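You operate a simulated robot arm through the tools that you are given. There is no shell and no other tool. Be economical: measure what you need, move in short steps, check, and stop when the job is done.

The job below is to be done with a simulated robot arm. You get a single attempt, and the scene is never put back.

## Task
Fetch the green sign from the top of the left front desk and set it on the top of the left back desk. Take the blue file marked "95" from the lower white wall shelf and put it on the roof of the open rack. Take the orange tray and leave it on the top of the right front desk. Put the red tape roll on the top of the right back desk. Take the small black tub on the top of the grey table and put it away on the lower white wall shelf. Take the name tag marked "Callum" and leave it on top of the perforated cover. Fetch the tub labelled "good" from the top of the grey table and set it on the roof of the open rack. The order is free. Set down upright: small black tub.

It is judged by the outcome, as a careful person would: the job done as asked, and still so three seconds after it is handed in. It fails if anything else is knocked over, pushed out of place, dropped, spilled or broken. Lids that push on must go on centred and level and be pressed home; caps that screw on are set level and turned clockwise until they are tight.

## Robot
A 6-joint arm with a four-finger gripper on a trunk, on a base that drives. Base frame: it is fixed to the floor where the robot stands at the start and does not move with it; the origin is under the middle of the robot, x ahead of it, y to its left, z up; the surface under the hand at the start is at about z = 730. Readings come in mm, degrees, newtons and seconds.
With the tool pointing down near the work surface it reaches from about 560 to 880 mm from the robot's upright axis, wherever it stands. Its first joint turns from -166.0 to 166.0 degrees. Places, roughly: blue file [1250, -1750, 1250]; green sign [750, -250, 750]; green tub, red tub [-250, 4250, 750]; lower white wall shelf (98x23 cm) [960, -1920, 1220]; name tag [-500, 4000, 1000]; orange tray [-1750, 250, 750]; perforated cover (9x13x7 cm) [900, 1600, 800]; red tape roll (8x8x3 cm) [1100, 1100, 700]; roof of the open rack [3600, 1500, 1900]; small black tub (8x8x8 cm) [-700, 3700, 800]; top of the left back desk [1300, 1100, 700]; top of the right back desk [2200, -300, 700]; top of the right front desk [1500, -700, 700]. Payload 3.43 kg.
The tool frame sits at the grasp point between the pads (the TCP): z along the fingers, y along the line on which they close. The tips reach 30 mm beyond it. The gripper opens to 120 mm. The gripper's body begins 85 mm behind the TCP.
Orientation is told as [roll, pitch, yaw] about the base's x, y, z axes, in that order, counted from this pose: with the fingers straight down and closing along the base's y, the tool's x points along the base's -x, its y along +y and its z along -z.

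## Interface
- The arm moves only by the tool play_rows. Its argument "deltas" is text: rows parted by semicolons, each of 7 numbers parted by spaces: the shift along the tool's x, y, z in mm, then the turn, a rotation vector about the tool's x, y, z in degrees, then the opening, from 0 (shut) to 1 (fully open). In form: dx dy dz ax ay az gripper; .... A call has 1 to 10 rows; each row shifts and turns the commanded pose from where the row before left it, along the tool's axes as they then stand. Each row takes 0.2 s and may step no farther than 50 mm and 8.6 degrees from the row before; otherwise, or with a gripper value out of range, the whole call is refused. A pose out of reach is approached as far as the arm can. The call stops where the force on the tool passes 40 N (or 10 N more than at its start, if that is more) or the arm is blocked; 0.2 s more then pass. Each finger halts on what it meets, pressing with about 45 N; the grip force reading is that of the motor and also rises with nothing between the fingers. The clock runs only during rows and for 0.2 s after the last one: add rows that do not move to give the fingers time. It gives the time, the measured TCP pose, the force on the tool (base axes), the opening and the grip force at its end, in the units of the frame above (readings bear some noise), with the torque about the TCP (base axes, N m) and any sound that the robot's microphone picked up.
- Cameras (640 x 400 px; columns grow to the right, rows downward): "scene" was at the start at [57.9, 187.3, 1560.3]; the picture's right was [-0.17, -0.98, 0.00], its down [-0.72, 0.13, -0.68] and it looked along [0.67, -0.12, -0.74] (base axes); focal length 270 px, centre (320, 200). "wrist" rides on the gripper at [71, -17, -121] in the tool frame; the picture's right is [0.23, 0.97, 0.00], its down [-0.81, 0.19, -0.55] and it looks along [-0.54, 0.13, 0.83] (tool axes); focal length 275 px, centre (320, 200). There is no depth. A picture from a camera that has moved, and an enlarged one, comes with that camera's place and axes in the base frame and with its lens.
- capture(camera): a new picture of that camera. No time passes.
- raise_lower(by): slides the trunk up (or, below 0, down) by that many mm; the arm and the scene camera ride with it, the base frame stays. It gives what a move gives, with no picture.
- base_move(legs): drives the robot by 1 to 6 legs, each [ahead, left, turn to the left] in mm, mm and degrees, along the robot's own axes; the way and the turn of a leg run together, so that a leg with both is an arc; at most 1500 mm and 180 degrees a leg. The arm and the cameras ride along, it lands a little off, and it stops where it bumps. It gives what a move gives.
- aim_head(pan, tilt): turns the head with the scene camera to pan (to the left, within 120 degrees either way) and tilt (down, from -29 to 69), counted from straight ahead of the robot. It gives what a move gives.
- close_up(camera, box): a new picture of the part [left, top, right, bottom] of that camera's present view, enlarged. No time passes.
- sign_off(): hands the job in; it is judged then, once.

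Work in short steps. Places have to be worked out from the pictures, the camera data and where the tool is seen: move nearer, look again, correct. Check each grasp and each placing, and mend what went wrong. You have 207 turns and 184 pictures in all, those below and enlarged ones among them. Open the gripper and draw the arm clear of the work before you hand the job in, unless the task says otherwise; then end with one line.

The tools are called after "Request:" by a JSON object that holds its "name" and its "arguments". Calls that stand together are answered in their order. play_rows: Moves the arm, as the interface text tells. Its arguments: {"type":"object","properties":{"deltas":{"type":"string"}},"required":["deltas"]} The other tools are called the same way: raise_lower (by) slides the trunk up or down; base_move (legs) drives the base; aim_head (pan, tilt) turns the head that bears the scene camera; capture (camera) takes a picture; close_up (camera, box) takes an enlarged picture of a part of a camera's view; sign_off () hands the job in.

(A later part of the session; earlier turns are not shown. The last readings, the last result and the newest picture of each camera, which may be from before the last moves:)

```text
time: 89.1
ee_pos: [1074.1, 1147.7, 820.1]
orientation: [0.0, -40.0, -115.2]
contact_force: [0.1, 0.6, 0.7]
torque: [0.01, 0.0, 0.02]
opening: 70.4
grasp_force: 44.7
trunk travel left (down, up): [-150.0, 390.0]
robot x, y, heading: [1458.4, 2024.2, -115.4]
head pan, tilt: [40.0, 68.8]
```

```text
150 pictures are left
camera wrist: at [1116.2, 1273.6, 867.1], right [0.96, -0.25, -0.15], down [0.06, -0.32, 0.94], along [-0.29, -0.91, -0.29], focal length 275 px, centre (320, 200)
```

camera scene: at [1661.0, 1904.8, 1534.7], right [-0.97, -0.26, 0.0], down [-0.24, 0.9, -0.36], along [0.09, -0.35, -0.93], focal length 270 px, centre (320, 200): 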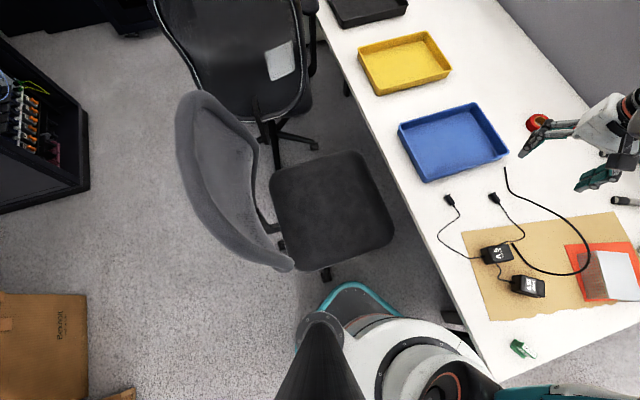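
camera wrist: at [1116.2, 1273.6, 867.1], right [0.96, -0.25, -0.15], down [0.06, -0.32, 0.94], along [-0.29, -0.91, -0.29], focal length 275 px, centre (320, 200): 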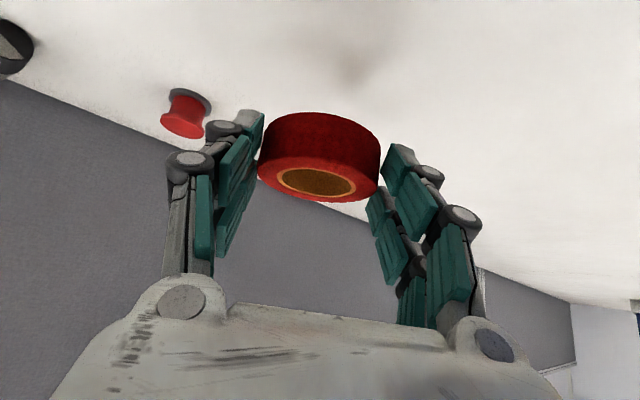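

The tape is held (70 mm). I draw the arm back and up, raise the trunk, and back away from the desk.

Request:
{"name": "play_rows", "arguments": {"deltas": "9.5 0 -42.4 0 0 0 0.4; 9.5 0 -42.4 0 0 0 0.4; 9.5 0 -42.4 0 0 0 0.4; 9.5 0 -42.4 0 0 0 0.4; 9.5 0 -42.4 0 0 0 0.4; 9.5 0 -42.4 0 0 0 0.4; 9.5 0 -42.4 0 0 0 0.4; 9.5 0 -42.4 0 0 0 0.4; 9.5 0 -42.4 0 0 0 0.4; 0 0 0 0 0 0 0.4"}}

Request:
{"name": "raise_lower", "arguments": {"by": 250}}

Request:
{"name": "base_move", "arguments": {"legs": [[-110, 37, 0], [-480, 310, 0]]}}

Request:
{"name": "aim_head", "arguments": {"pan": 57, "tilt": 35}}

Request:
{"name": "capture", "arguments": {"camera": "scene"}}

```text
time: 91.3
ee_pos: [1207.8, 1428.8, 1058.3]
orientation: [0.0, -39.9, -115.2]
contact_force: [0.3, 0.1, 0.4]
torque: [0.0, -0.03, 0.0]
opening: 70.4
grasp_force: 44.8
trunk travel left (down, up): [-150.0, 390.0]
robot x, y, heading: [1456.2, 2025.6, -115.0]
head pan, tilt: [40.0, 68.8]
```

```text
time: 93.9
ee_pos: [1206.8, 1429.6, 1307.8]
orientation: [-0.1, -40.0, -115.0]
contact_force: [0.5, -0.9, -2.0]
torque: [0.02, -0.01, -0.03]
opening: 70.4
grasp_force: 44.8
trunk travel left (down, up): [-400.0, 140.0]
robot x, y, heading: [1456.7, 2026.0, -115.0]
head pan, tilt: [40.0, 68.8]
```

```text
time: 98.0
ee_pos: [1766.7, 1814.1, 1308.9]
orientation: [0.1, -40.1, -115.4]
contact_force: [0.6, 0.9, -0.5]
torque: [0.01, 0.0, -0.05]
opening: 70.7
grasp_force: 44.9
trunk travel left (down, up): [-400.0, 140.0]
robot x, y, heading: [2024.0, 2408.6, -115.5]
head pan, tilt: [40.0, 68.8]
```

```text
time: 99.0
ee_pos: [1767.5, 1813.2, 1308.4]
orientation: [0.0, -40.0, -115.5]
contact_force: [0.8, 1.0, -0.9]
torque: [0.04, -0.02, 0.03]
opening: 70.7
grasp_force: 44.3
trunk travel left (down, up): [-400.0, 140.0]
robot x, y, heading: [2020.9, 2407.7, -115.7]
head pan, tilt: [57.0, 35.0]
```

```text
149 pictures are left
camera scene: at [2254.3, 2265.6, 1828.3], right [-0.85, -0.52, 0.0], down [-0.3, 0.49, -0.82], along [0.43, -0.7, -0.57], focal length 270 px, centre (320, 200)
```

scene: 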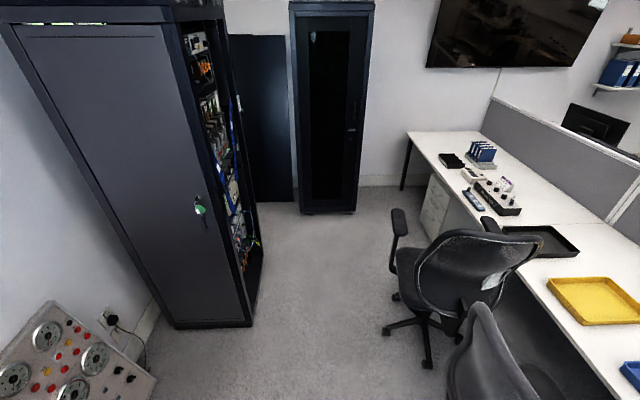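

The passage between the rack and the mesh chair is about 900 mm wide with its middle at n≈3130 in desk axes. I turn along it and drive through, then turn to face the right back desk.

Request:
{"name": "base_move", "arguments": {"legs": [[0, 0, 57.5], [900, 140, 0], [900, 0, 0]]}}

Request:
{"name": "aim_head", "arguments": {"pan": -60, "tilt": 40}}

Request:
{"name": "capture", "arguments": {"camera": "scene"}}

```text
time: 110.6
ee_pos: [3453.4, 421.1, 1309.0]
orientation: [0.1, -40.0, -58.3]
contact_force: [-0.3, -0.2, -0.6]
torque: [-0.01, 0.0, 0.04]
opening: 70.5
grasp_force: 44.8
trunk travel left (down, up): [-400.0, 140.0]
robot x, y, heading: [3091.1, 958.7, -58.4]
head pan, tilt: [57.0, 35.0]
```

```text
time: 112.6
ee_pos: [3452.6, 420.9, 1307.9]
orientation: [0.1, -40.0, -58.2]
contact_force: [0.6, -0.5, -1.2]
torque: [-0.01, 0.01, -0.06]
opening: 70.0
grasp_force: 45.0
trunk travel left (down, up): [-400.0, 140.0]
robot x, y, heading: [3092.2, 954.7, -58.5]
head pan, tilt: [-60.0, 40.0]
```

```text
148 pictures are left
camera scene: at [3209.4, 1003.9, 1820.8], right [-0.88, 0.47, 0.0], down [0.3, 0.57, -0.77], along [-0.36, -0.67, -0.64], focal length 270 px, centre (320, 200)
```

scene: 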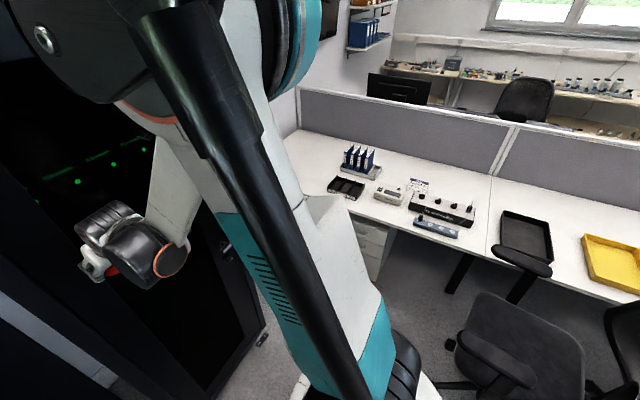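

Free desk area lies between the knob strip and the partition. I turn to face the desk and drive up to it, keeping right of the chair.

Request:
{"name": "base_move", "arguments": {"legs": [[0, 0, -89.6], [400, 95, 0], [380, 0, 0], [0, 0, -9]]}}

Request:
{"name": "aim_head", "arguments": {"pan": 10, "tilt": 50}}

Request:
{"name": "capture", "arguments": {"camera": "scene"}}

Request:
{"name": "capture", "arguments": {"camera": "wrist"}}

```text
time: 121.6
ee_pos: [1889.4, 184.9, 1306.8]
orientation: [0.1, -40.0, -157.2]
contact_force: [-0.3, -0.2, -0.5]
torque: [-0.02, -0.02, 0.02]
opening: 69.9
grasp_force: 44.6
trunk travel left (down, up): [-400.0, 140.0]
robot x, y, heading: [2475.0, 459.1, -157.0]
head pan, tilt: [-60.0, 40.0]
```

```text
time: 123.0
ee_pos: [1889.5, 184.2, 1307.1]
orientation: [0.0, -40.0, -157.1]
contact_force: [0.9, -0.5, -1.4]
torque: [0.02, -0.01, 0.01]
opening: 70.1
grasp_force: 44.7
trunk travel left (down, up): [-400.0, 140.0]
robot x, y, heading: [2471.4, 457.2, -157.0]
head pan, tilt: [10.0, 50.0]
```

```text
147 pictures are left
camera scene: at [2505.2, 242.0, 1806.6], right [-0.54, 0.84, 0.0], down [0.64, 0.42, -0.64], along [-0.54, -0.35, -0.77], focal length 270 px, centre (320, 200)
```

scene: 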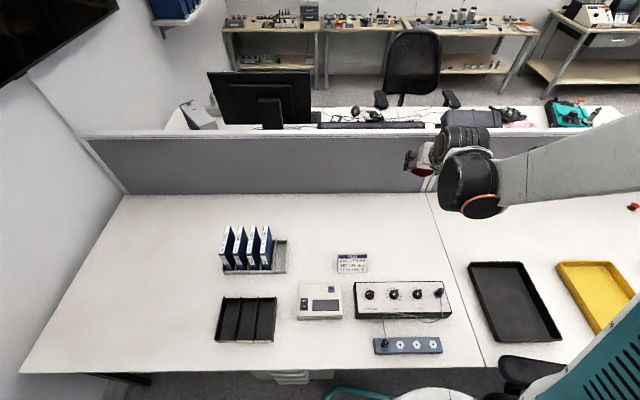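

```text
146 pictures are left
camera wrist: at [2005.1, 249.9, 1354.8], right [0.54, -0.83, -0.15], down [-0.17, -0.28, 0.94], along [-0.82, -0.49, -0.29], focal length 275 px, centre (320, 200)
```

wrist: 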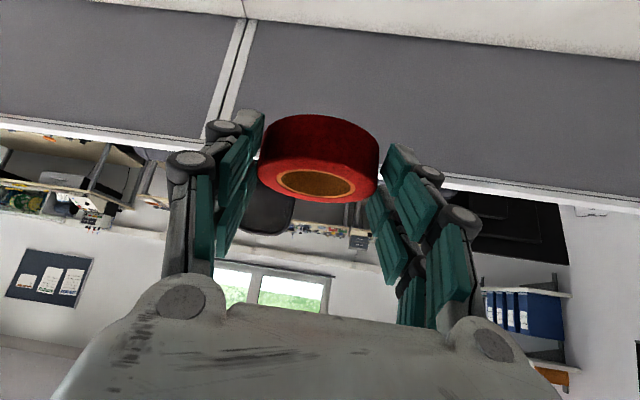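

Good view: free spot at about (1743, 160). I lower the trunk, move the tape over the spot and start down.

Request:
{"name": "raise_lower", "arguments": {"by": -250}}

Request:
{"name": "play_rows", "arguments": {"deltas": "-33.5 -12 28 0 0 0 0.4; -33.5 -12 28 0 0 0 0.4; -33.5 -11 28 0 0 0 0.4; 28.9 0 34.5 0 0 0 0.4; 28.9 0 34.5 0 0 0 0.4; 28.9 0 34.5 0 0 0 0.4; 28.9 0 34.5 0 0 0 0.4; 28.9 0 34.5 0 0 0 0.4; 0 0 0 0 0 0 0.4"}}

Request:
{"name": "capture", "arguments": {"camera": "wrist"}}

Request:
{"name": "capture", "arguments": {"camera": "scene"}}

```text
time: 125.6
ee_pos: [1890.5, 184.5, 1057.8]
orientation: [0.0, -40.0, -157.2]
contact_force: [-0.6, 0.0, 0.3]
torque: [-0.02, -0.04, 0.03]
opening: 70.3
grasp_force: 45.3
trunk travel left (down, up): [-150.0, 390.0]
robot x, y, heading: [2474.8, 461.1, -157.4]
head pan, tilt: [10.0, 50.0]
```

```text
time: 127.6
ee_pos: [1754.6, 165.9, 832.4]
orientation: [0.0, -40.0, -157.1]
contact_force: [0.6, -0.1, -1.7]
torque: [0.03, -0.02, 0.04]
opening: 70.4
grasp_force: 44.9
trunk travel left (down, up): [-150.0, 390.0]
robot x, y, heading: [2477.6, 457.9, -157.1]
head pan, tilt: [10.0, 50.0]
```

```text
145 pictures are left
camera wrist: at [1870.2, 230.5, 879.9], right [0.54, -0.83, -0.15], down [-0.17, -0.28, 0.94], along [-0.82, -0.49, -0.29], focal length 275 px, centre (320, 200)
```

wrist: 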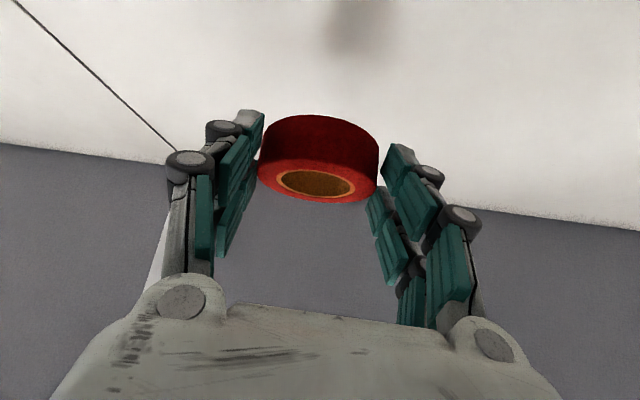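

```text
144 pictures are left
camera scene: at [2504.8, 241.8, 1556.7], right [-0.54, 0.84, 0.0], down [0.64, 0.42, -0.64], along [-0.54, -0.35, -0.77], focal length 270 px, centre (320, 200)
```

scene: 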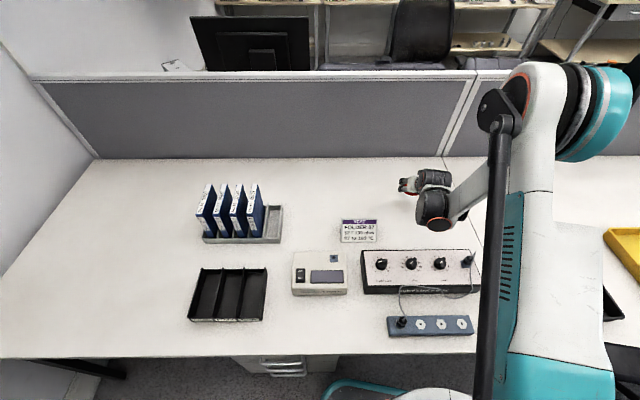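

Clear of the strip. I lower straight down to contact.

Request:
{"name": "play_rows", "arguments": {"deltas": "19.3 0 23 0 0 0 0.4; 16 0 19.2 0 0 0 0.4; 3.2 0 3.8 0 0 0 0.4; 1.3 0 1.5 0 0 0 0.4; 1.3 0 1.5 0 0 0 0.4; 0 0 0 0 0 0 0.4"}}

```text
time: 129.0
ee_pos: [1755.7, 165.2, 770.3]
orientation: [0.0, -39.9, -157.1]
contact_force: [-0.1, 0.4, -1.2]
torque: [0.02, 0.01, -0.02]
opening: 70.5
grasp_force: 45.0
trunk travel left (down, up): [-150.0, 390.0]
robot x, y, heading: [2473.0, 461.4, -156.7]
head pan, tilt: [10.0, 50.0]
```

Request:
{"name": "play_rows", "arguments": {"deltas": "1.3 0 1.5 0 0 0 0.4; 0.9 0 1.1 0 0 0 0.4; 0.6 0 0.8 0 0 0 0.4; 0 0 0 0 0 0 0.4"}}

```text
time: 130.0
ee_pos: [1753.9, 164.8, 766.7]
orientation: [0.1, -40.3, -157.1]
contact_force: [-3.3, -2.5, 18.3]
torque: [-0.77, 0.2, -0.12]
opening: 70.1
grasp_force: 44.8
trunk travel left (down, up): [-150.0, 390.0]
robot x, y, heading: [2475.9, 460.6, -157.0]
head pan, tilt: [10.0, 50.0]
```

Contact at 18 N. I open and draw back along the tool axis, first slowly.

Request:
{"name": "play_rows", "arguments": {"deltas": "-0.6 0 -0.8 0 0 0 0.62; 0 0 0 0 0 0 0.8; 0 0 0 0 0 0 0.9; 0 0 -20 0 0 0 0.9; 0 0 -40 0 0 0 0.9; 0 0 -45 0 0 0 0.9; 0 0 0 0 0 0 0.9"}}

Request:
{"name": "capture", "arguments": {"camera": "wrist"}}

```text
time: 131.6
ee_pos: [1816.6, 189.9, 847.6]
orientation: [0.0, -39.8, -157.1]
contact_force: [0.4, -0.4, -0.1]
torque: [-0.02, 0.0, 0.03]
opening: 108.0
grasp_force: 0.1
trunk travel left (down, up): [-150.0, 390.0]
robot x, y, heading: [2472.6, 458.2, -157.1]
head pan, tilt: [10.0, 50.0]
```

```text
143 pictures are left
camera wrist: at [1932.2, 256.4, 894.7], right [0.54, -0.83, -0.15], down [-0.17, -0.28, 0.94], along [-0.82, -0.49, -0.3], focal length 275 px, centre (320, 200)
```

wrist: 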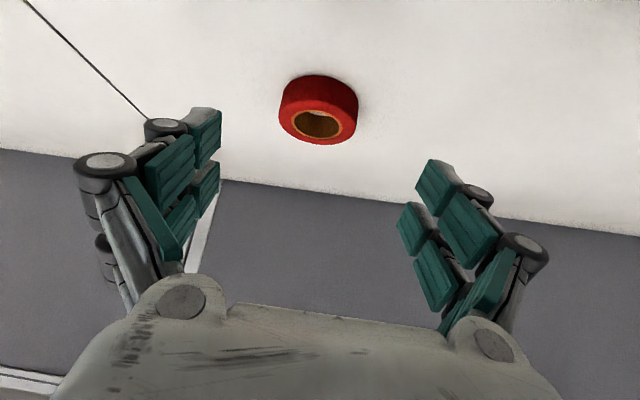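

The tape roll lies flat on the right back desk. I raise, straighten the tool and retract for driving.

Request:
{"name": "play_rows", "arguments": {"deltas": "-20 0 -40 0 0 0 0.9; -20 0 -40 0 0 0 0.9; -20 0 -40 0 0 0 0.9; -20 0 -40 0 0 0 0.9; -20 0 -40 0 0 0 0.9; 0 0 0 0 8 0 0.9; 0 0 0 0 8 0 0.9; 0 0 0 0 8 0 0.9; 0 0 0 0 8 0 0.9; 0 0 0 0 8 0 0.9"}}

Request:
{"name": "play_rows", "arguments": {"deltas": "45 0 -20 0 0 0 0.9; 45 0 -20 0 0 0 0.9; 45 0 -20 0 0 0 0.9; 45 0 -20 0 0 0 0.9; 0 0 0 0 0 0 0.9"}}

Request:
{"name": "base_move", "arguments": {"legs": [[0, 0, 9], [-390, 0, 0], [-400, -100, 0]]}}

```text
time: 133.8
ee_pos: [1864.2, 211.9, 1062.9]
orientation: [-0.1, 0.0, -157.1]
contact_force: [-0.6, -0.2, -0.8]
torque: [0.05, -0.03, -0.02]
opening: 108.1
grasp_force: 0.0
trunk travel left (down, up): [-150.0, 390.0]
robot x, y, heading: [2473.1, 462.2, -157.4]
head pan, tilt: [10.0, 50.0]
```

```text
time: 135.0
ee_pos: [2030.6, 281.6, 1143.5]
orientation: [0.0, 0.0, -157.1]
contact_force: [0.3, 0.2, 0.3]
torque: [-0.02, 0.06, 0.02]
opening: 108.0
grasp_force: 0.0
trunk travel left (down, up): [-150.0, 390.0]
robot x, y, heading: [2471.6, 458.7, -157.3]
head pan, tilt: [10.0, 50.0]
```

```text
time: 140.3
ee_pos: [2681.5, 718.0, 1143.6]
orientation: [-0.1, 0.0, -148.4]
contact_force: [0.0, -0.4, -0.6]
torque: [0.01, 0.03, -0.01]
opening: 108.1
grasp_force: 0.1
trunk travel left (down, up): [-150.0, 390.0]
robot x, y, heading: [3088.7, 958.2, -148.4]
head pan, tilt: [10.0, 50.0]
```

Next, the grey table. I drive back through the aisle and across to it, then look.

Request:
{"name": "base_move", "arguments": {"legs": [[0, 0, -90], [650, 0, 0], [450, 160, 0], [1200, 400, 0], [1150, 800, 0]]}}

Request:
{"name": "aim_head", "arguments": {"pan": 0, "tilt": 40}}

Request:
{"name": "capture", "arguments": {"camera": "scene"}}

```text
time: 152.6
ee_pos: [1783.9, 2455.8, 1145.0]
orientation: [0.0, -0.1, 123.3]
contact_force: [1.1, -0.5, 0.2]
torque: [0.08, 0.03, 0.0]
opening: 108.0
grasp_force: 0.0
trunk travel left (down, up): [-150.0, 390.0]
robot x, y, heading: [2042.1, 2056.4, 123.3]
head pan, tilt: [10.0, 50.0]
stopped in leg 4: the robot was blocked; the commanded pose is now the measured one
```

```text
time: 153.3
ee_pos: [1784.3, 2456.9, 1143.0]
orientation: [0.0, 0.0, 123.2]
contact_force: [-0.3, -0.3, -0.6]
torque: [-0.03, 0.04, 0.0]
opening: 107.9
grasp_force: 0.0
trunk travel left (down, up): [-150.0, 390.0]
robot x, y, heading: [2036.9, 2051.2, 123.4]
head pan, tilt: [0.0, 40.0]
```

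```text
142 pictures are left
camera scene: at [1834.7, 1999.0, 1570.8], right [0.84, 0.55, 0.0], down [0.35, -0.54, -0.77], along [-0.42, 0.64, -0.64], focal length 270 px, centre (320, 200)
```

scene: 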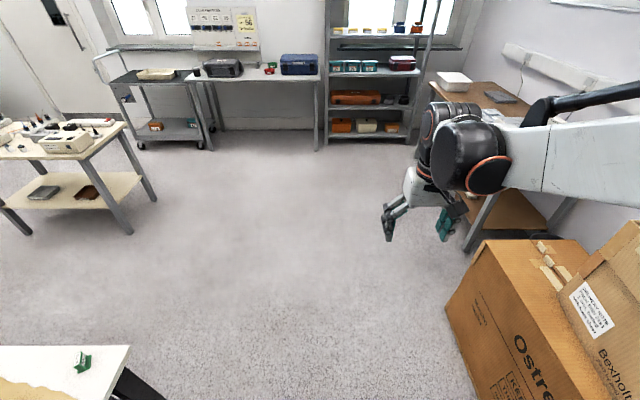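

The base was blocked near the grey chair. Before moving I look to the left rear at the chair.

Request:
{"name": "aim_head", "arguments": {"pan": 115, "tilt": 60}}

Request:
{"name": "capture", "arguments": {"camera": "scene"}}

```text
time: 155.3
ee_pos: [1783.7, 2457.8, 1143.1]
orientation: [-0.1, 0.0, 123.1]
contact_force: [-0.2, -0.1, -0.2]
torque: [-0.02, 0.01, -0.03]
opening: 108.0
grasp_force: 0.0
trunk travel left (down, up): [-150.0, 390.0]
robot x, y, heading: [2037.8, 2054.1, 123.1]
head pan, tilt: [115.0, 60.0]
```

```text
141 pictures are left
camera scene: at [1846.0, 1871.5, 1544.1], right [-0.85, 0.53, 0.0], down [0.46, 0.74, -0.5], along [-0.26, -0.43, -0.87], focal length 270 px, centre (320, 200)
```

scene: 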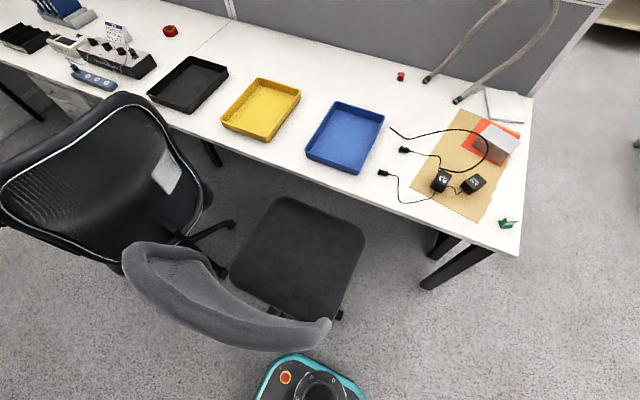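

The chair has not moved (same caster place). I slide away from it, then drive on in an arc around to the grey table.

Request:
{"name": "base_move", "arguments": {"legs": [[0, -110, 0], [250, 20, 0], [300, 250, 0], [1200, 750, 0]]}}

Request:
{"name": "aim_head", "arguments": {"pan": 0, "tilt": 30}}

Request:
{"name": "capture", "arguments": {"camera": "scene"}}

```text
time: 166.6
ee_pos: [64.2, 3425.6, 1143.5]
orientation: [0.0, 0.0, 123.1]
contact_force: [0.4, -0.4, -0.2]
torque: [-0.04, 0.0, 0.02]
opening: 108.1
grasp_force: 0.0
trunk travel left (down, up): [-150.0, 390.0]
robot x, y, heading: [316.3, 3020.6, 122.8]
head pan, tilt: [115.0, 60.0]
```

```text
time: 168.5
ee_pos: [65.3, 3424.6, 1144.3]
orientation: [0.1, 0.0, 123.1]
contact_force: [0.0, -0.1, -0.4]
torque: [0.01, 0.0, 0.0]
opening: 108.1
grasp_force: 0.1
trunk travel left (down, up): [-150.0, 390.0]
robot x, y, heading: [317.7, 3021.8, 123.3]
head pan, tilt: [0.0, 30.0]
```

```text
140 pictures are left
camera scene: at [111.4, 2971.4, 1586.2], right [0.84, 0.55, 0.0], down [0.27, -0.42, -0.87], along [-0.47, 0.73, -0.5], focal length 270 px, centre (320, 200)
```

scene: 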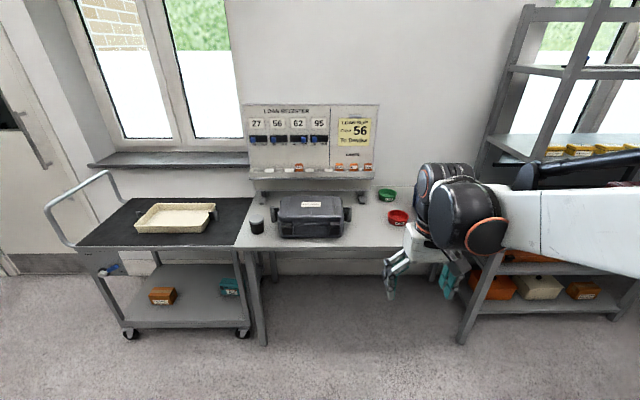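

I see the table: tubs at right, small black tub at left, tags on the board ledge. I enlarge the board and the tubs.

Request:
{"name": "close_up", "arguments": {"camera": "scene", "box": [235, 95, 395, 195]}}

Request:
{"name": "close_up", "arguments": {"camera": "scene", "box": [340, 170, 440, 240]}}

```text
4.00 times, centred on (315, 145) of scene
camera zoom: at [111.4, 2971.4, 1586.2], right [0.84, 0.55, 0.0], down [0.27, -0.42, -0.87], along [-0.47, 0.73, -0.5], focal length 1080 px, centre (340, 420)
```

zoom: 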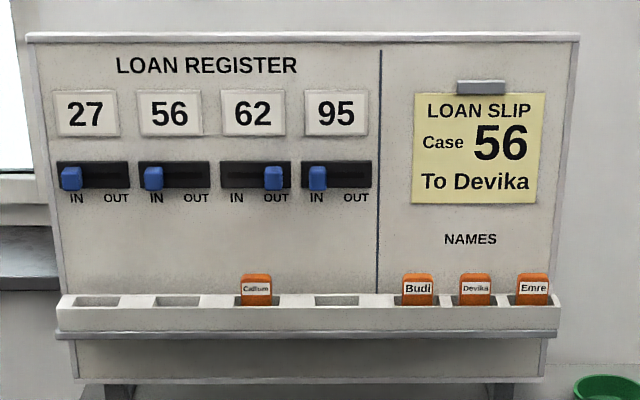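

```text
5.71 times, centred on (390, 205) of scene
camera zoom: at [111.4, 2971.4, 1586.2], right [0.84, 0.55, 0.0], down [0.27, -0.42, -0.87], along [-0.47, 0.73, -0.5], focal length 1542 px, centre (-80, 171)
```

zoom: 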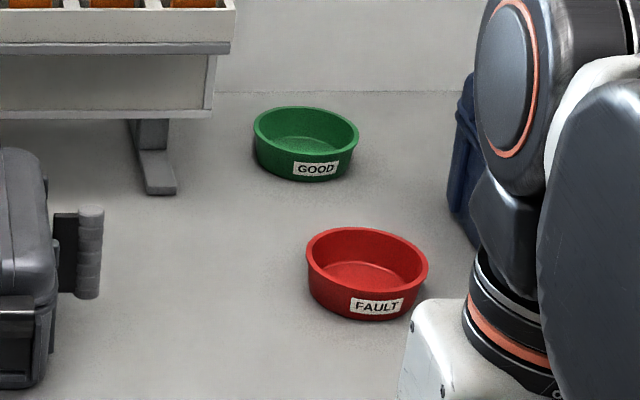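

The Callum tag stands in the third slot of the ledge, near (-731, 4066, 1000). I drive up to the table in front of it.

Request:
{"name": "base_move", "arguments": {"legs": [[600, 336, 0], [130, 0, -1]]}}

Request:
{"name": "aim_head", "arguments": {"pan": -5, "tilt": 40}}

Request:
{"name": "capture", "arguments": {"camera": "scene"}}

Request:
{"name": "capture", "arguments": {"camera": "wrist"}}

```text
time: 173.2
ee_pos: [-605.6, 3869.1, 1143.1]
orientation: [-0.1, 0.1, 121.9]
contact_force: [0.8, 0.9, 0.4]
torque: [-0.05, -0.03, 0.0]
opening: 107.9
grasp_force: 0.0
trunk travel left (down, up): [-150.0, 390.0]
robot x, y, heading: [-364.5, 3461.6, 122.0]
head pan, tilt: [0.0, 30.0]
```

```text
time: 173.9
ee_pos: [-605.8, 3867.5, 1142.5]
orientation: [0.0, 0.0, 122.0]
contact_force: [1.1, 0.1, 0.3]
torque: [-0.01, 0.01, -0.01]
opening: 108.1
grasp_force: 0.0
trunk travel left (down, up): [-150.0, 390.0]
robot x, y, heading: [-359.6, 3457.9, 122.1]
head pan, tilt: [-5.0, 40.0]
```

```text
137 pictures are left
camera scene: at [-558.2, 3411.7, 1570.9], right [0.89, 0.45, 0.0], down [0.29, -0.57, -0.77], along [-0.35, 0.68, -0.64], focal length 270 px, centre (320, 200)
```

scene: 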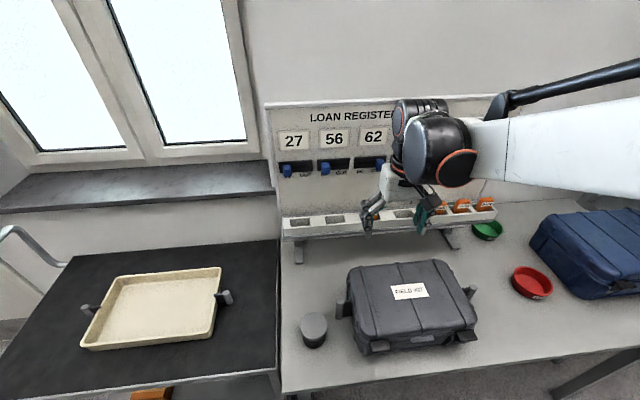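

```text
136 pictures are left
camera wrist: at [-553.5, 3814.9, 1264.5], right [-0.7, -0.71, 0.0], down [-0.59, 0.59, 0.55], along [-0.39, 0.39, -0.83], focal length 275 px, centre (320, 200)
```

wrist: 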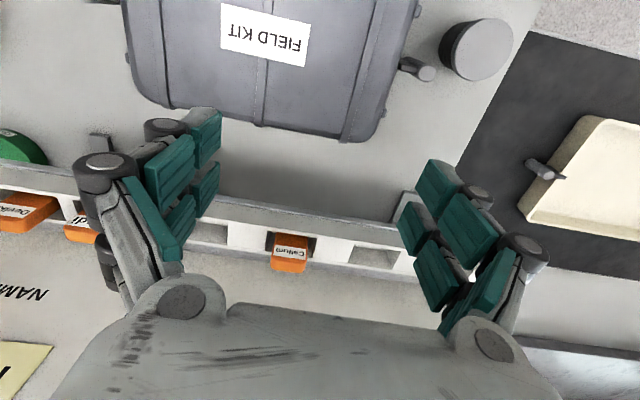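

I enlarge the wrist view of the Callum tag.

Request:
{"name": "close_up", "arguments": {"camera": "wrist", "box": [200, 190, 400, 315]}}

```text
3.20 times, centred on (300, 252) of wrist
camera zoom: at [-553.5, 3814.9, 1264.5], right [-0.7, -0.71, 0.0], down [-0.59, 0.59, 0.55], along [-0.39, 0.39, -0.83], focal length 881 px, centre (384, 32)
```

zoom: 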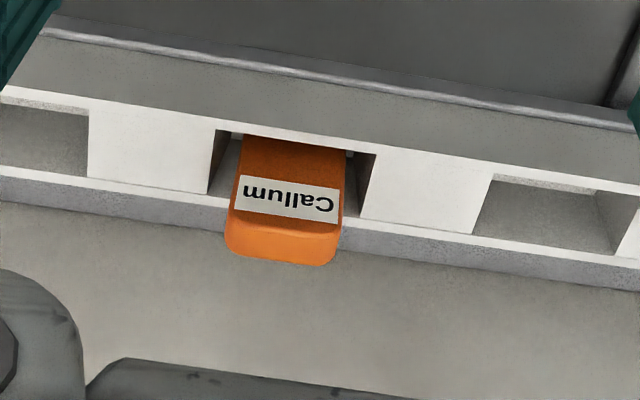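

The tag is about 39 mm wide and stands in a roomy slot. I back off a bit for arm room, then tilt the tool 48° outward.

Request:
{"name": "base_move", "arguments": {"legs": [[-150, 0, 0]]}}

Request:
{"name": "play_rows", "arguments": {"deltas": "-40 0 0 0 0 0 0.7; -40 0 0 0 0 0 0.7; -40 0 0 0 0 0 0.7; -40 0 0 0 0 0 0.7; 0 0 0 0 -8 0 0.7; 0 0 0 0 -8 0 0.7; 0 0 0 0 -8 0 0.7; 0 0 0 0 -8 0 0.7; 0 0 0 0 -8 0 0.7; 0 0 0 0 -8 0 0.7"}}

Request:
{"name": "capture", "arguments": {"camera": "wrist"}}

```text
time: 175.3
ee_pos: [-525.9, 3741.1, 1144.0]
orientation: [0.0, 0.0, 122.0]
contact_force: [0.6, -1.1, -0.1]
torque: [0.03, 0.02, 0.01]
opening: 108.1
grasp_force: 0.1
trunk travel left (down, up): [-150.0, 390.0]
robot x, y, heading: [-282.9, 3332.9, 121.8]
head pan, tilt: [-5.0, 40.0]
```

```text
time: 177.5
ee_pos: [-610.6, 3875.4, 1143.5]
orientation: [0.0, -48.1, 122.1]
contact_force: [0.1, -0.4, 0.0]
torque: [-0.01, -0.01, 0.03]
opening: 83.9
grasp_force: 0.0
trunk travel left (down, up): [-150.0, 390.0]
robot x, y, heading: [-280.6, 3331.4, 121.9]
head pan, tilt: [-5.0, 40.0]
```

```text
134 pictures are left
camera wrist: at [-523.7, 3767.3, 1171.3], right [-0.74, -0.65, -0.17], down [-0.23, 0.01, 0.97], along [-0.63, 0.76, -0.16], focal length 275 px, centre (320, 200)
```

wrist: 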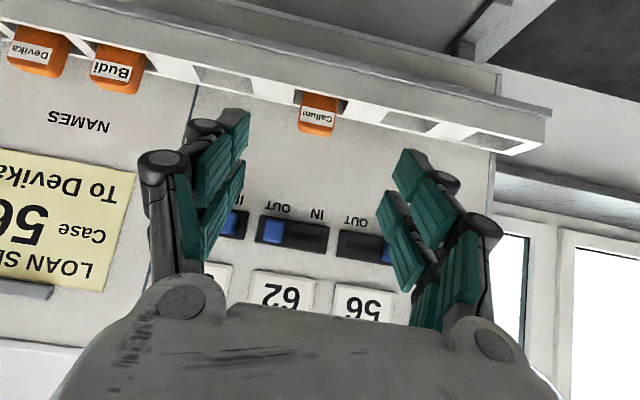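

The tag estimate holds at (-684, 3996, 1035). I advance most of the way and look.

Request:
{"name": "play_rows", "arguments": {"deltas": "-7 -1 40 0 0 0 0.7; -7 -1 40 0 0 0 0.7; -7 0 40 0 0 0 0.65; 0 0 0 0 0 0 0.65"}}

Request:
{"name": "capture", "arguments": {"camera": "wrist"}}

```text
time: 178.5
ee_pos: [-663.6, 3964.2, 1078.2]
orientation: [0.1, -48.1, 122.0]
contact_force: [0.0, -0.1, -0.8]
torque: [0.01, -0.03, -0.01]
opening: 77.9
grasp_force: 0.0
trunk travel left (down, up): [-150.0, 390.0]
robot x, y, heading: [-281.1, 3332.1, 122.3]
head pan, tilt: [-5.0, 40.0]
```

```text
133 pictures are left
camera wrist: at [-576.9, 3856.2, 1107.4], right [-0.74, -0.65, -0.17], down [-0.23, 0.01, 0.97], along [-0.63, 0.76, -0.16], focal length 275 px, centre (320, 200)
```

wrist: 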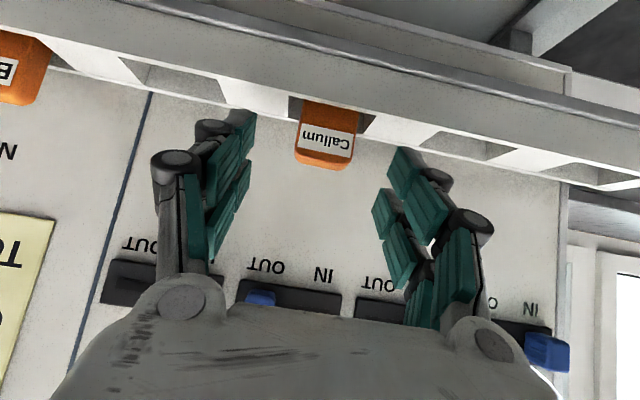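

Aligned. I advance the last 45 mm and close on the tag's edges.

Request:
{"name": "play_rows", "arguments": {"deltas": "-1 1 20 0 0 0 0.65; 0 0 15 0 0 0 0.6; 0 0 10 0 0 0 0.6; 0 0 0 0 0 0 0.6"}}

Request:
{"name": "close_up", "arguments": {"camera": "wrist", "box": [200, 75, 440, 225]}}

```text
time: 179.5
ee_pos: [-682.5, 3991.9, 1052.0]
orientation: [0.0, -48.2, 122.0]
contact_force: [-1.8, 3.4, 23.6]
torque: [-0.02, 0.49, 0.13]
opening: 68.7
grasp_force: 0.1
trunk travel left (down, up): [-150.0, 390.0]
robot x, y, heading: [-280.9, 3336.1, 121.9]
head pan, tilt: [-5.0, 40.0]
```

```text
2.67 times, centred on (320, 150) of wrist
camera zoom: at [-595.1, 3882.6, 1079.5], right [-0.74, -0.65, -0.17], down [-0.23, 0.01, 0.97], along [-0.63, 0.76, -0.15], focal length 734 px, centre (320, 333)
```

zoom: 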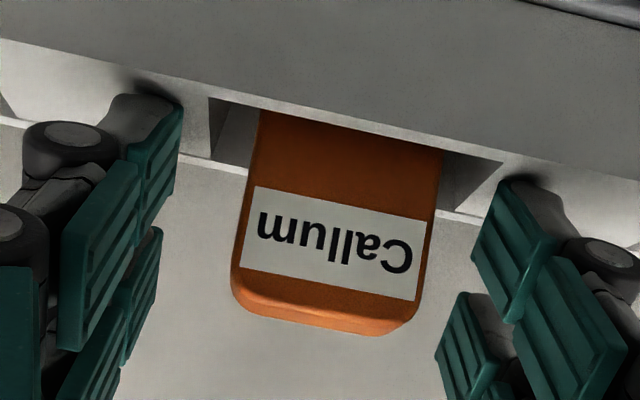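

The tips touch the ledge; I lift 4 mm and close.

Request:
{"name": "play_rows", "arguments": {"deltas": "-3 0 -2.7 0 0 0 0.6; 0 0 0 0 0 0 0.4; 0 0 0 0 0 0 0.2; 0 0 0 0 0 0 0.1; 0 0 0 0 0 0 0.1"}}

Request:
{"name": "close_up", "arguments": {"camera": "wrist", "box": [200, 75, 440, 225]}}

```text
time: 180.7
ee_pos: [-681.7, 3993.2, 1055.2]
orientation: [-0.2, -48.1, 121.9]
contact_force: [3.3, 0.9, 10.0]
torque: [0.31, -0.34, -0.07]
opening: 38.9
grasp_force: 45.0
trunk travel left (down, up): [-150.0, 390.0]
robot x, y, heading: [-275.6, 3328.1, 122.3]
head pan, tilt: [-5.0, 40.0]
```

```text
2.67 times, centred on (320, 150) of wrist
camera zoom: at [-594.9, 3884.4, 1082.0], right [-0.74, -0.65, -0.17], down [-0.23, 0.01, 0.97], along [-0.63, 0.76, -0.16], focal length 734 px, centre (320, 333)
```

zoom: 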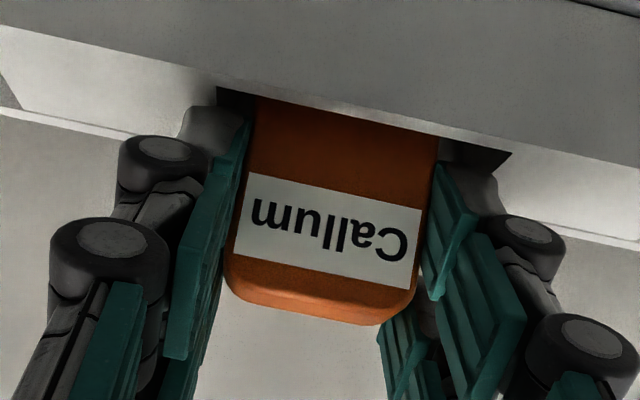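

Held (38.9 mm, 45 N). I pull it straight up out of the slot.

Request:
{"name": "play_rows", "arguments": {"deltas": "-3.7 0 -3.3 0 0 0 0.1; -7.4 0 -6.7 0 0 0 0.1; -11 0 -10 0 0 0 0.1; -15 0 -13.4 0 0 0 0.1; -15 0 -13.4 0 0 0 0.1; -15 0 -13.4 0 0 0 0.1; 0 0 0 0 0 0 0.1"}}

Request:
{"name": "capture", "arguments": {"camera": "wrist"}}

```text
time: 182.3
ee_pos: [-682.8, 3993.7, 1142.9]
orientation: [-0.1, -47.9, 122.0]
contact_force: [-0.1, 0.8, -0.5]
torque: [0.02, 0.0, 0.02]
opening: 38.9
grasp_force: 45.0
trunk travel left (down, up): [-150.0, 390.0]
robot x, y, heading: [-281.3, 3327.1, 122.0]
head pan, tilt: [-5.0, 40.0]
```

```text
130 pictures are left
camera wrist: at [-595.7, 3884.7, 1171.1], right [-0.74, -0.65, -0.17], down [-0.23, 0.01, 0.97], along [-0.63, 0.76, -0.16], focal length 275 px, centre (320, 200)
```

wrist: 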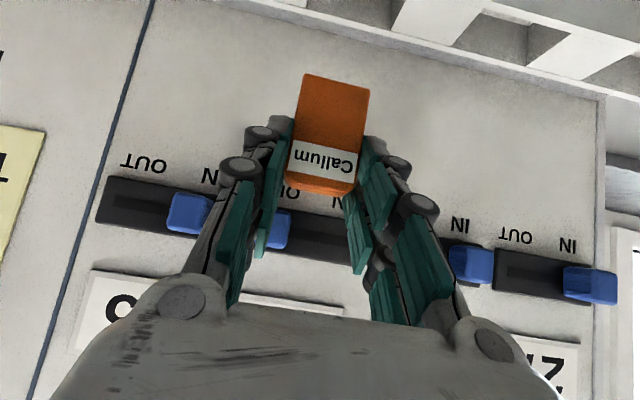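

The Callum tag is out and held by its upper part. I draw back, return the tool to vertical, and drive to the left end of the back desk.

Request:
{"name": "play_rows", "arguments": {"deltas": "25 0 -28 0 0 0 0.1; 25 0 -28 0 0 0 0.1; 25 0 -28 0 0 0 0.1; 25 0 -28 0 0 0 0.1; 0 0 0 0 8 0 0.1; 0 0 0 0 8 0 0.1; 0 0 0 0 8 0 0.1; 0 0 0 0 8 0 0.1; 0 0 0 0 8 0 0.1; 0 0 0 0 8 0 0.1"}}

Request:
{"name": "base_move", "arguments": {"legs": [[-400, 0, 0], [0, 0, -90], [0, 0, -90], [1020, 124, 0]]}}

Request:
{"name": "aim_head", "arguments": {"pan": -5, "tilt": 45}}

Request:
{"name": "capture", "arguments": {"camera": "scene"}}

Request:
{"name": "capture", "arguments": {"camera": "wrist"}}

```text
time: 184.5
ee_pos: [-603.2, 3867.7, 1144.4]
orientation: [0.0, 0.1, 122.0]
contact_force: [-0.4, -0.3, -0.2]
torque: [0.01, 0.01, 0.0]
opening: 38.8
grasp_force: 44.8
trunk travel left (down, up): [-150.0, 390.0]
robot x, y, heading: [-280.3, 3330.1, 121.7]
head pan, tilt: [-5.0, 40.0]
```

```text
time: 199.5
ee_pos: [854.7, 1641.4, 1143.3]
orientation: [0.1, 0.0, -59.8]
contact_force: [0.0, 0.6, -0.2]
torque: [0.01, 0.04, -0.01]
opening: 38.5
grasp_force: 45.2
trunk travel left (down, up): [-150.0, 390.0]
robot x, y, heading: [546.3, 2189.2, -60.0]
head pan, tilt: [-5.0, 40.0]
```

```text
time: 200.2
ee_pos: [854.4, 1641.6, 1143.4]
orientation: [0.0, 0.0, -59.8]
contact_force: [-0.2, 0.5, -1.0]
torque: [0.0, 0.01, -0.02]
opening: 39.0
grasp_force: 45.1
trunk travel left (down, up): [-150.0, 390.0]
robot x, y, heading: [550.7, 2182.6, -59.9]
head pan, tilt: [-5.0, 45.0]
```

```text
129 pictures are left
camera scene: at [746.2, 2231.9, 1563.6], right [-0.9, -0.43, 0.0], down [-0.3, 0.64, -0.71], along [0.3, -0.64, -0.71], focal length 270 px, centre (320, 200)
```

scene: 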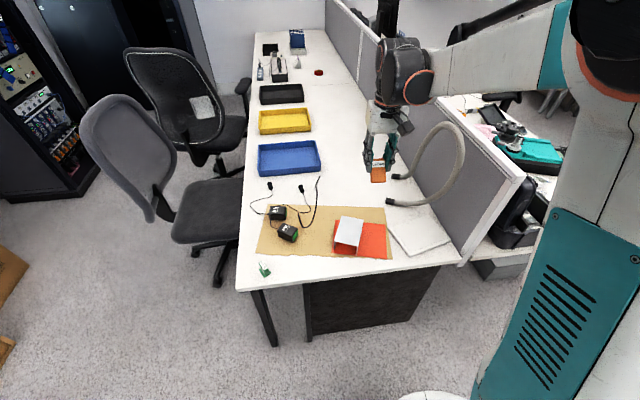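

```text
128 pictures are left
camera wrist: at [804.8, 1693.9, 1265.2], right [0.73, 0.69, 0.0], down [0.57, -0.6, 0.55], along [0.38, -0.4, -0.83], focal length 275 px, centre (320, 200)
```

wrist: 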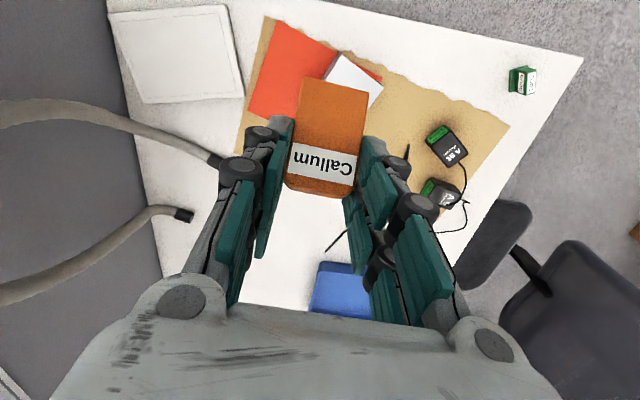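

I enlarge the cover to fix its top and position.

Request:
{"name": "close_up", "arguments": {"camera": "scene", "box": [300, 200, 420, 275]}}

```text
5.33 times, centred on (360, 238) of scene
camera zoom: at [746.2, 2231.9, 1563.6], right [-0.9, -0.43, 0.0], down [-0.3, 0.64, -0.71], along [0.3, -0.64, -0.71], focal length 1439 px, centre (107, 0)
```

zoom: 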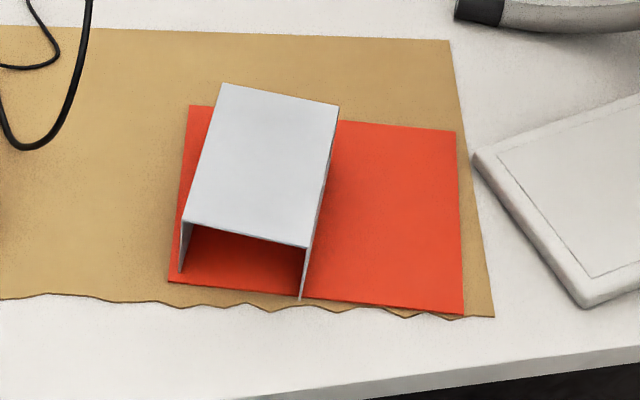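

The cover's top is at (909, 1638), z≈802, long axis about 20° off the tool. I move over it, align, and go down part way.

Request:
{"name": "play_rows", "arguments": {"deltas": "-15.3 22.7 0 0 0 0 0.1; -15.3 22.7 0 0 0 0 0.1; 0 0 40 0 0 6.7 0.1; 0 0 40 0 0 6.7 0.1; 0 0 40 0 0 6.6 0.1; 0 0 40 0 0 0 0.1; 0 0 40 0 0 0 0.1; 0 0 25 0 0 0 0.1; 0 0 0 0 0 0 0.1"}}

Request:
{"name": "capture", "arguments": {"camera": "wrist"}}

Request:
{"name": "close_up", "arguments": {"camera": "scene", "box": [280, 150, 440, 275]}}

```text
time: 202.2
ee_pos: [910.2, 1637.2, 917.3]
orientation: [0.0, 0.1, -79.8]
contact_force: [0.4, -0.2, -0.4]
torque: [0.01, -0.04, 0.02]
opening: 38.7
grasp_force: 45.4
trunk travel left (down, up): [-150.0, 390.0]
robot x, y, heading: [547.5, 2187.9, -59.8]
head pan, tilt: [-5.0, 45.0]
```

```text
126 pictures are left
camera wrist: at [881.3, 1704.3, 1039.5], right [0.92, 0.4, 0.0], down [0.33, -0.76, 0.55], along [0.22, -0.51, -0.83], focal length 275 px, centre (320, 200)
```

wrist: 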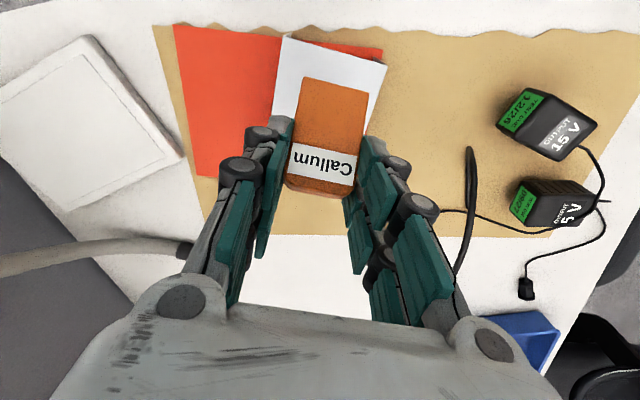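

```text
3.20 times, centred on (360, 212) of scene
camera zoom: at [746.3, 2231.8, 1563.6], right [-0.9, -0.43, 0.0], down [-0.3, 0.64, -0.71], along [0.3, -0.64, -0.71], focal length 864 px, centre (192, 160)
```

zoom: 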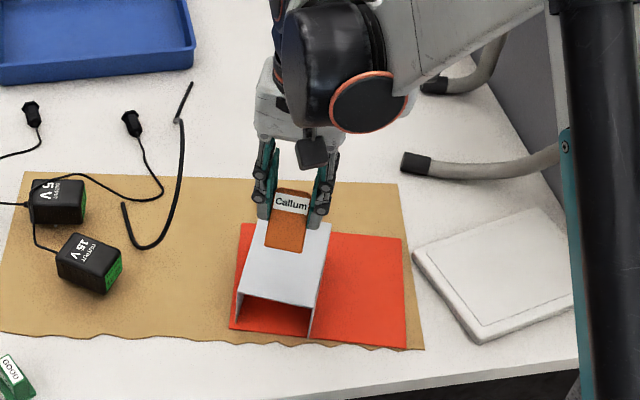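

Nicely centred over the cover. I tilt the tool back 16° so the tag lies flatter, then lower gently to contact.

Request:
{"name": "play_rows", "arguments": {"deltas": "-5 0 20 0 8 0 0.1; -5 0 20 0 8 0 0.1; 0 0 15 0 0 0 0.1; 0 0 8 0 0 0 0.1; 0 0 3 0 0 0 0.1; 0 0 3 0 0 0 0.1; 0 0 0 0 0 0 0.1"}}

Request:
{"name": "close_up", "arguments": {"camera": "scene", "box": [300, 180, 420, 275]}}

```text
time: 203.8
ee_pos: [910.5, 1639.4, 849.5]
orientation: [0.0, 16.0, -79.8]
contact_force: [-0.2, 0.5, -1.4]
torque: [-0.01, 0.01, -0.02]
opening: 38.9
grasp_force: 45.5
trunk travel left (down, up): [-150.0, 390.0]
robot x, y, heading: [551.2, 2187.3, -59.7]
head pan, tilt: [-5.0, 45.0]
```

```text
4.21 times, centred on (360, 228) of scene
camera zoom: at [746.3, 2231.9, 1563.5], right [-0.9, -0.43, 0.0], down [-0.3, 0.64, -0.71], along [0.3, -0.64, -0.71], focal length 1136 px, centre (152, 84)
```

zoom: 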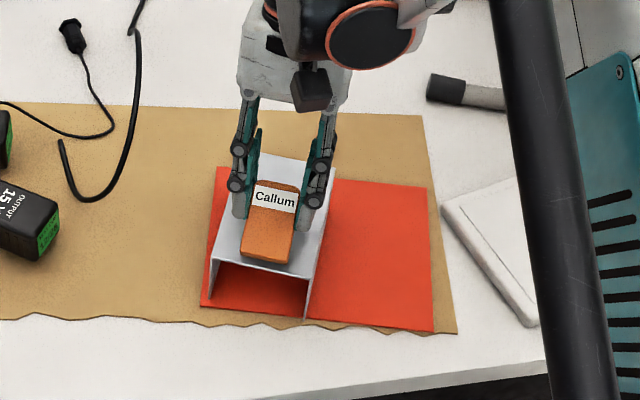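

The tag's lower end is near the cover's front edge, so I shift 16 mm further on and continue down in small steps.

Request:
{"name": "play_rows", "arguments": {"deltas": "-15.4 0 -4.4 0 0 0 0.1; -0.8 0 2.9 0 0 0 0.1; -0.8 0 2.9 0 0 0 0.1; -0.5 0 1.9 0 0 0 0.1; 0 0 0 0 0 0 0.1"}}

```text
time: 205.0
ee_pos: [911.9, 1623.3, 844.3]
orientation: [0.1, 15.9, -79.7]
contact_force: [1.9, -2.4, 25.0]
torque: [1.13, 0.14, -0.01]
opening: 38.6
grasp_force: 45.1
trunk travel left (down, up): [-150.0, 390.0]
robot x, y, heading: [545.8, 2183.9, -59.7]
head pan, tilt: [-5.0, 45.0]
```

Contact. I ease up slightly and open slowly.

Request:
{"name": "play_rows", "arguments": {"deltas": "0.4 0 -1.5 0 0 0 0.1; 0 0 0 0 0 0 0.38; 0 0 0 0 0 0 0.45; 0 0 0 0 0 0 0.5; 0 0 0 0 0 0 0.5"}}

Request:
{"name": "capture", "arguments": {"camera": "wrist"}}

Request:
{"name": "close_up", "arguments": {"camera": "scene", "box": [300, 180, 420, 275]}}

```text
time: 206.2
ee_pos: [912.8, 1622.3, 844.6]
orientation: [0.0, 16.0, -79.8]
contact_force: [1.1, -0.2, 0.3]
torque: [0.02, -0.01, 0.02]
opening: 60.1
grasp_force: 0.0
trunk travel left (down, up): [-150.0, 390.0]
robot x, y, heading: [546.3, 2184.3, -59.9]
head pan, tilt: [-5.0, 45.0]
```

```text
123 pictures are left
camera wrist: at [889.7, 1653.9, 980.4], right [0.92, 0.39, 0.06], down [0.35, -0.88, 0.31], along [0.18, -0.26, -0.95], focal length 275 px, centre (320, 200)
```

wrist: 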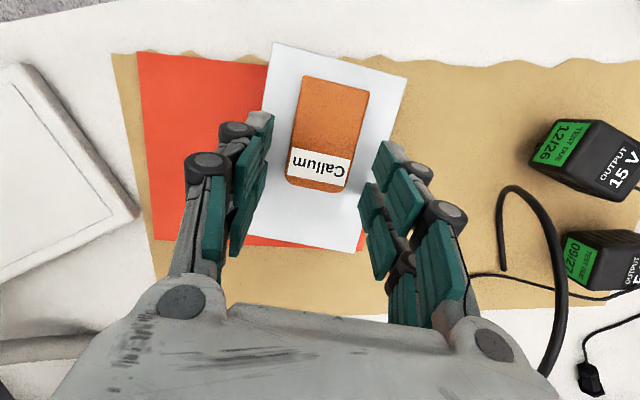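

```text
4.21 times, centred on (360, 228) of scene
camera zoom: at [746.2, 2231.9, 1563.5], right [-0.9, -0.43, 0.0], down [-0.3, 0.64, -0.71], along [0.3, -0.64, -0.71], focal length 1136 px, centre (152, 84)
```

zoom: 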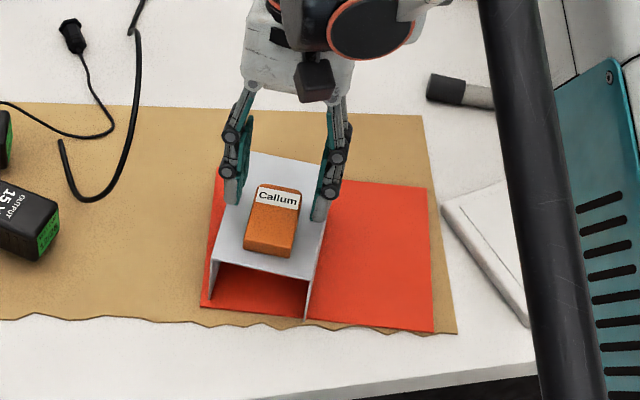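

The tag lies flat on the cover. I rise straight up, re-square the tool and drive back to the grey table for the good tub.

Request:
{"name": "play_rows", "arguments": {"deltas": "5.5 0 -19 0 0 0 0.5; 12 0 -43 0 0 0 0.5; 12 0 -43 0 0 0 0.5; 12 0 -43 0 0 0 0.5; 0 0 -45 0 -8 0 0.5; 0 0 -40 0 -8 0 0.5; 0 0 -45 0 0 -6.7 0.5; 0 0 -20 0 0 -6.7 0.5; 20 0 0 0 0 -6.6 0.9; 20 0 0 0 0 0 0.9"}}

Request:
{"name": "close_up", "arguments": {"camera": "scene", "box": [280, 170, 440, 275]}}

Request:
{"name": "base_move", "arguments": {"legs": [[-800, 0, 0], [0, 0, 90], [0, 0, 91], [800, -430, 0]]}}

Request:
{"name": "aim_head", "arguments": {"pan": 0, "tilt": 40}}

Request:
{"name": "capture", "arguments": {"camera": "scene"}}

```text
time: 208.4
ee_pos: [897.4, 1640.6, 1145.8]
orientation: [0.0, 0.0, -59.6]
contact_force: [-0.3, -0.6, -0.2]
torque: [-0.02, 0.01, -0.01]
opening: 107.7
grasp_force: 0.2
trunk travel left (down, up): [-150.0, 390.0]
robot x, y, heading: [550.6, 2188.9, -59.8]
head pan, tilt: [-5.0, 45.0]
```

```text
3.81 times, centred on (360, 222) of scene
camera zoom: at [746.0, 2232.4, 1563.6], right [-0.9, -0.43, 0.0], down [-0.3, 0.64, -0.71], along [0.3, -0.64, -0.71], focal length 1028 px, centre (168, 114)
```

zoom: 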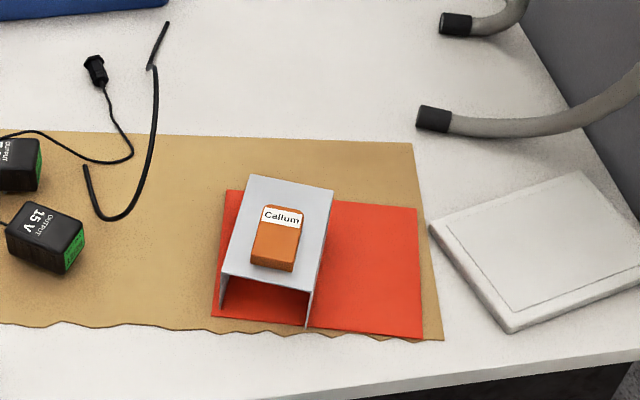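

```text
time: 224.7
ee_pos: [-228.2, 4338.4, 1147.0]
orientation: [0.0, 0.0, 119.9]
contact_force: [0.4, 0.1, -0.9]
torque: [-0.01, -0.01, -0.03]
opening: 107.9
grasp_force: 0.0
trunk travel left (down, up): [-150.0, 390.0]
robot x, y, heading: [119.4, 3791.1, 119.7]
head pan, tilt: [-5.0, 45.0]
```

```text
time: 225.4
ee_pos: [-227.6, 4338.4, 1146.4]
orientation: [0.0, 0.0, 119.8]
contact_force: [0.3, 0.0, 1.4]
torque: [0.04, 0.0, -0.02]
opening: 108.1
grasp_force: 0.0
trunk travel left (down, up): [-150.0, 390.0]
robot x, y, heading: [118.8, 3791.0, 119.9]
head pan, tilt: [0.0, 40.0]
```

```text
120 pictures are left
camera scene: at [-88.2, 3747.7, 1570.8], right [0.87, 0.5, 0.0], down [0.32, -0.56, -0.77], along [-0.38, 0.66, -0.64], focal length 270 px, centre (320, 200)
```

scene: 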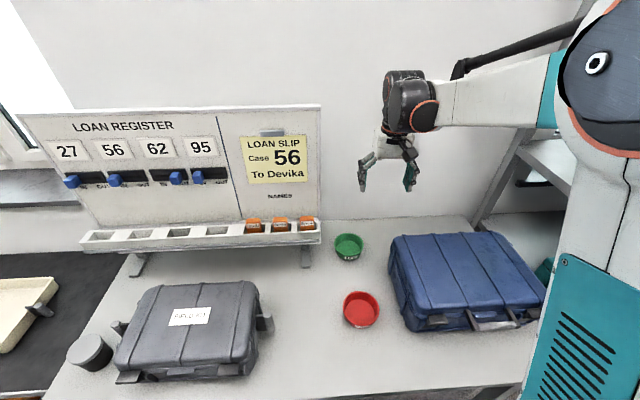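

The tag is in place. The good (green) tub is about 115 mm wide near (-338, 4411), so I will pinch its rim. I look with the wrist camera first.

Request:
{"name": "play_rows", "arguments": {"deltas": "-30 20 30 0 0 0 0.6; -30 20 30 0 0 0 0.6; 0 0 40 0 0 0 0.5; 0 0 0 0 0 0 0.5"}}

Request:
{"name": "capture", "arguments": {"camera": "wrist"}}

```text
time: 226.4
ee_pos: [-291.5, 4371.7, 1046.2]
orientation: [-0.1, -0.1, 119.9]
contact_force: [-0.9, -0.3, 0.1]
torque: [-0.01, -0.02, 0.01]
opening: 60.1
grasp_force: 0.0
trunk travel left (down, up): [-150.0, 390.0]
robot x, y, heading: [117.7, 3788.9, 120.0]
head pan, tilt: [0.0, 40.0]
```

```text
119 pictures are left
camera wrist: at [-240.8, 4317.0, 1167.6], right [-0.73, -0.68, 0.0], down [-0.57, 0.61, 0.55], along [-0.38, 0.4, -0.83], focal length 275 px, centre (320, 200)
```

wrist: 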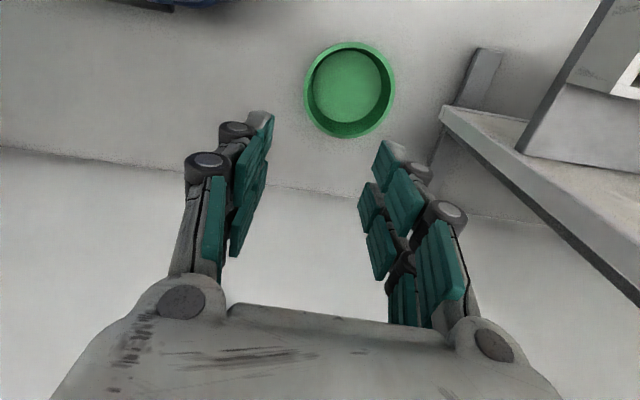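

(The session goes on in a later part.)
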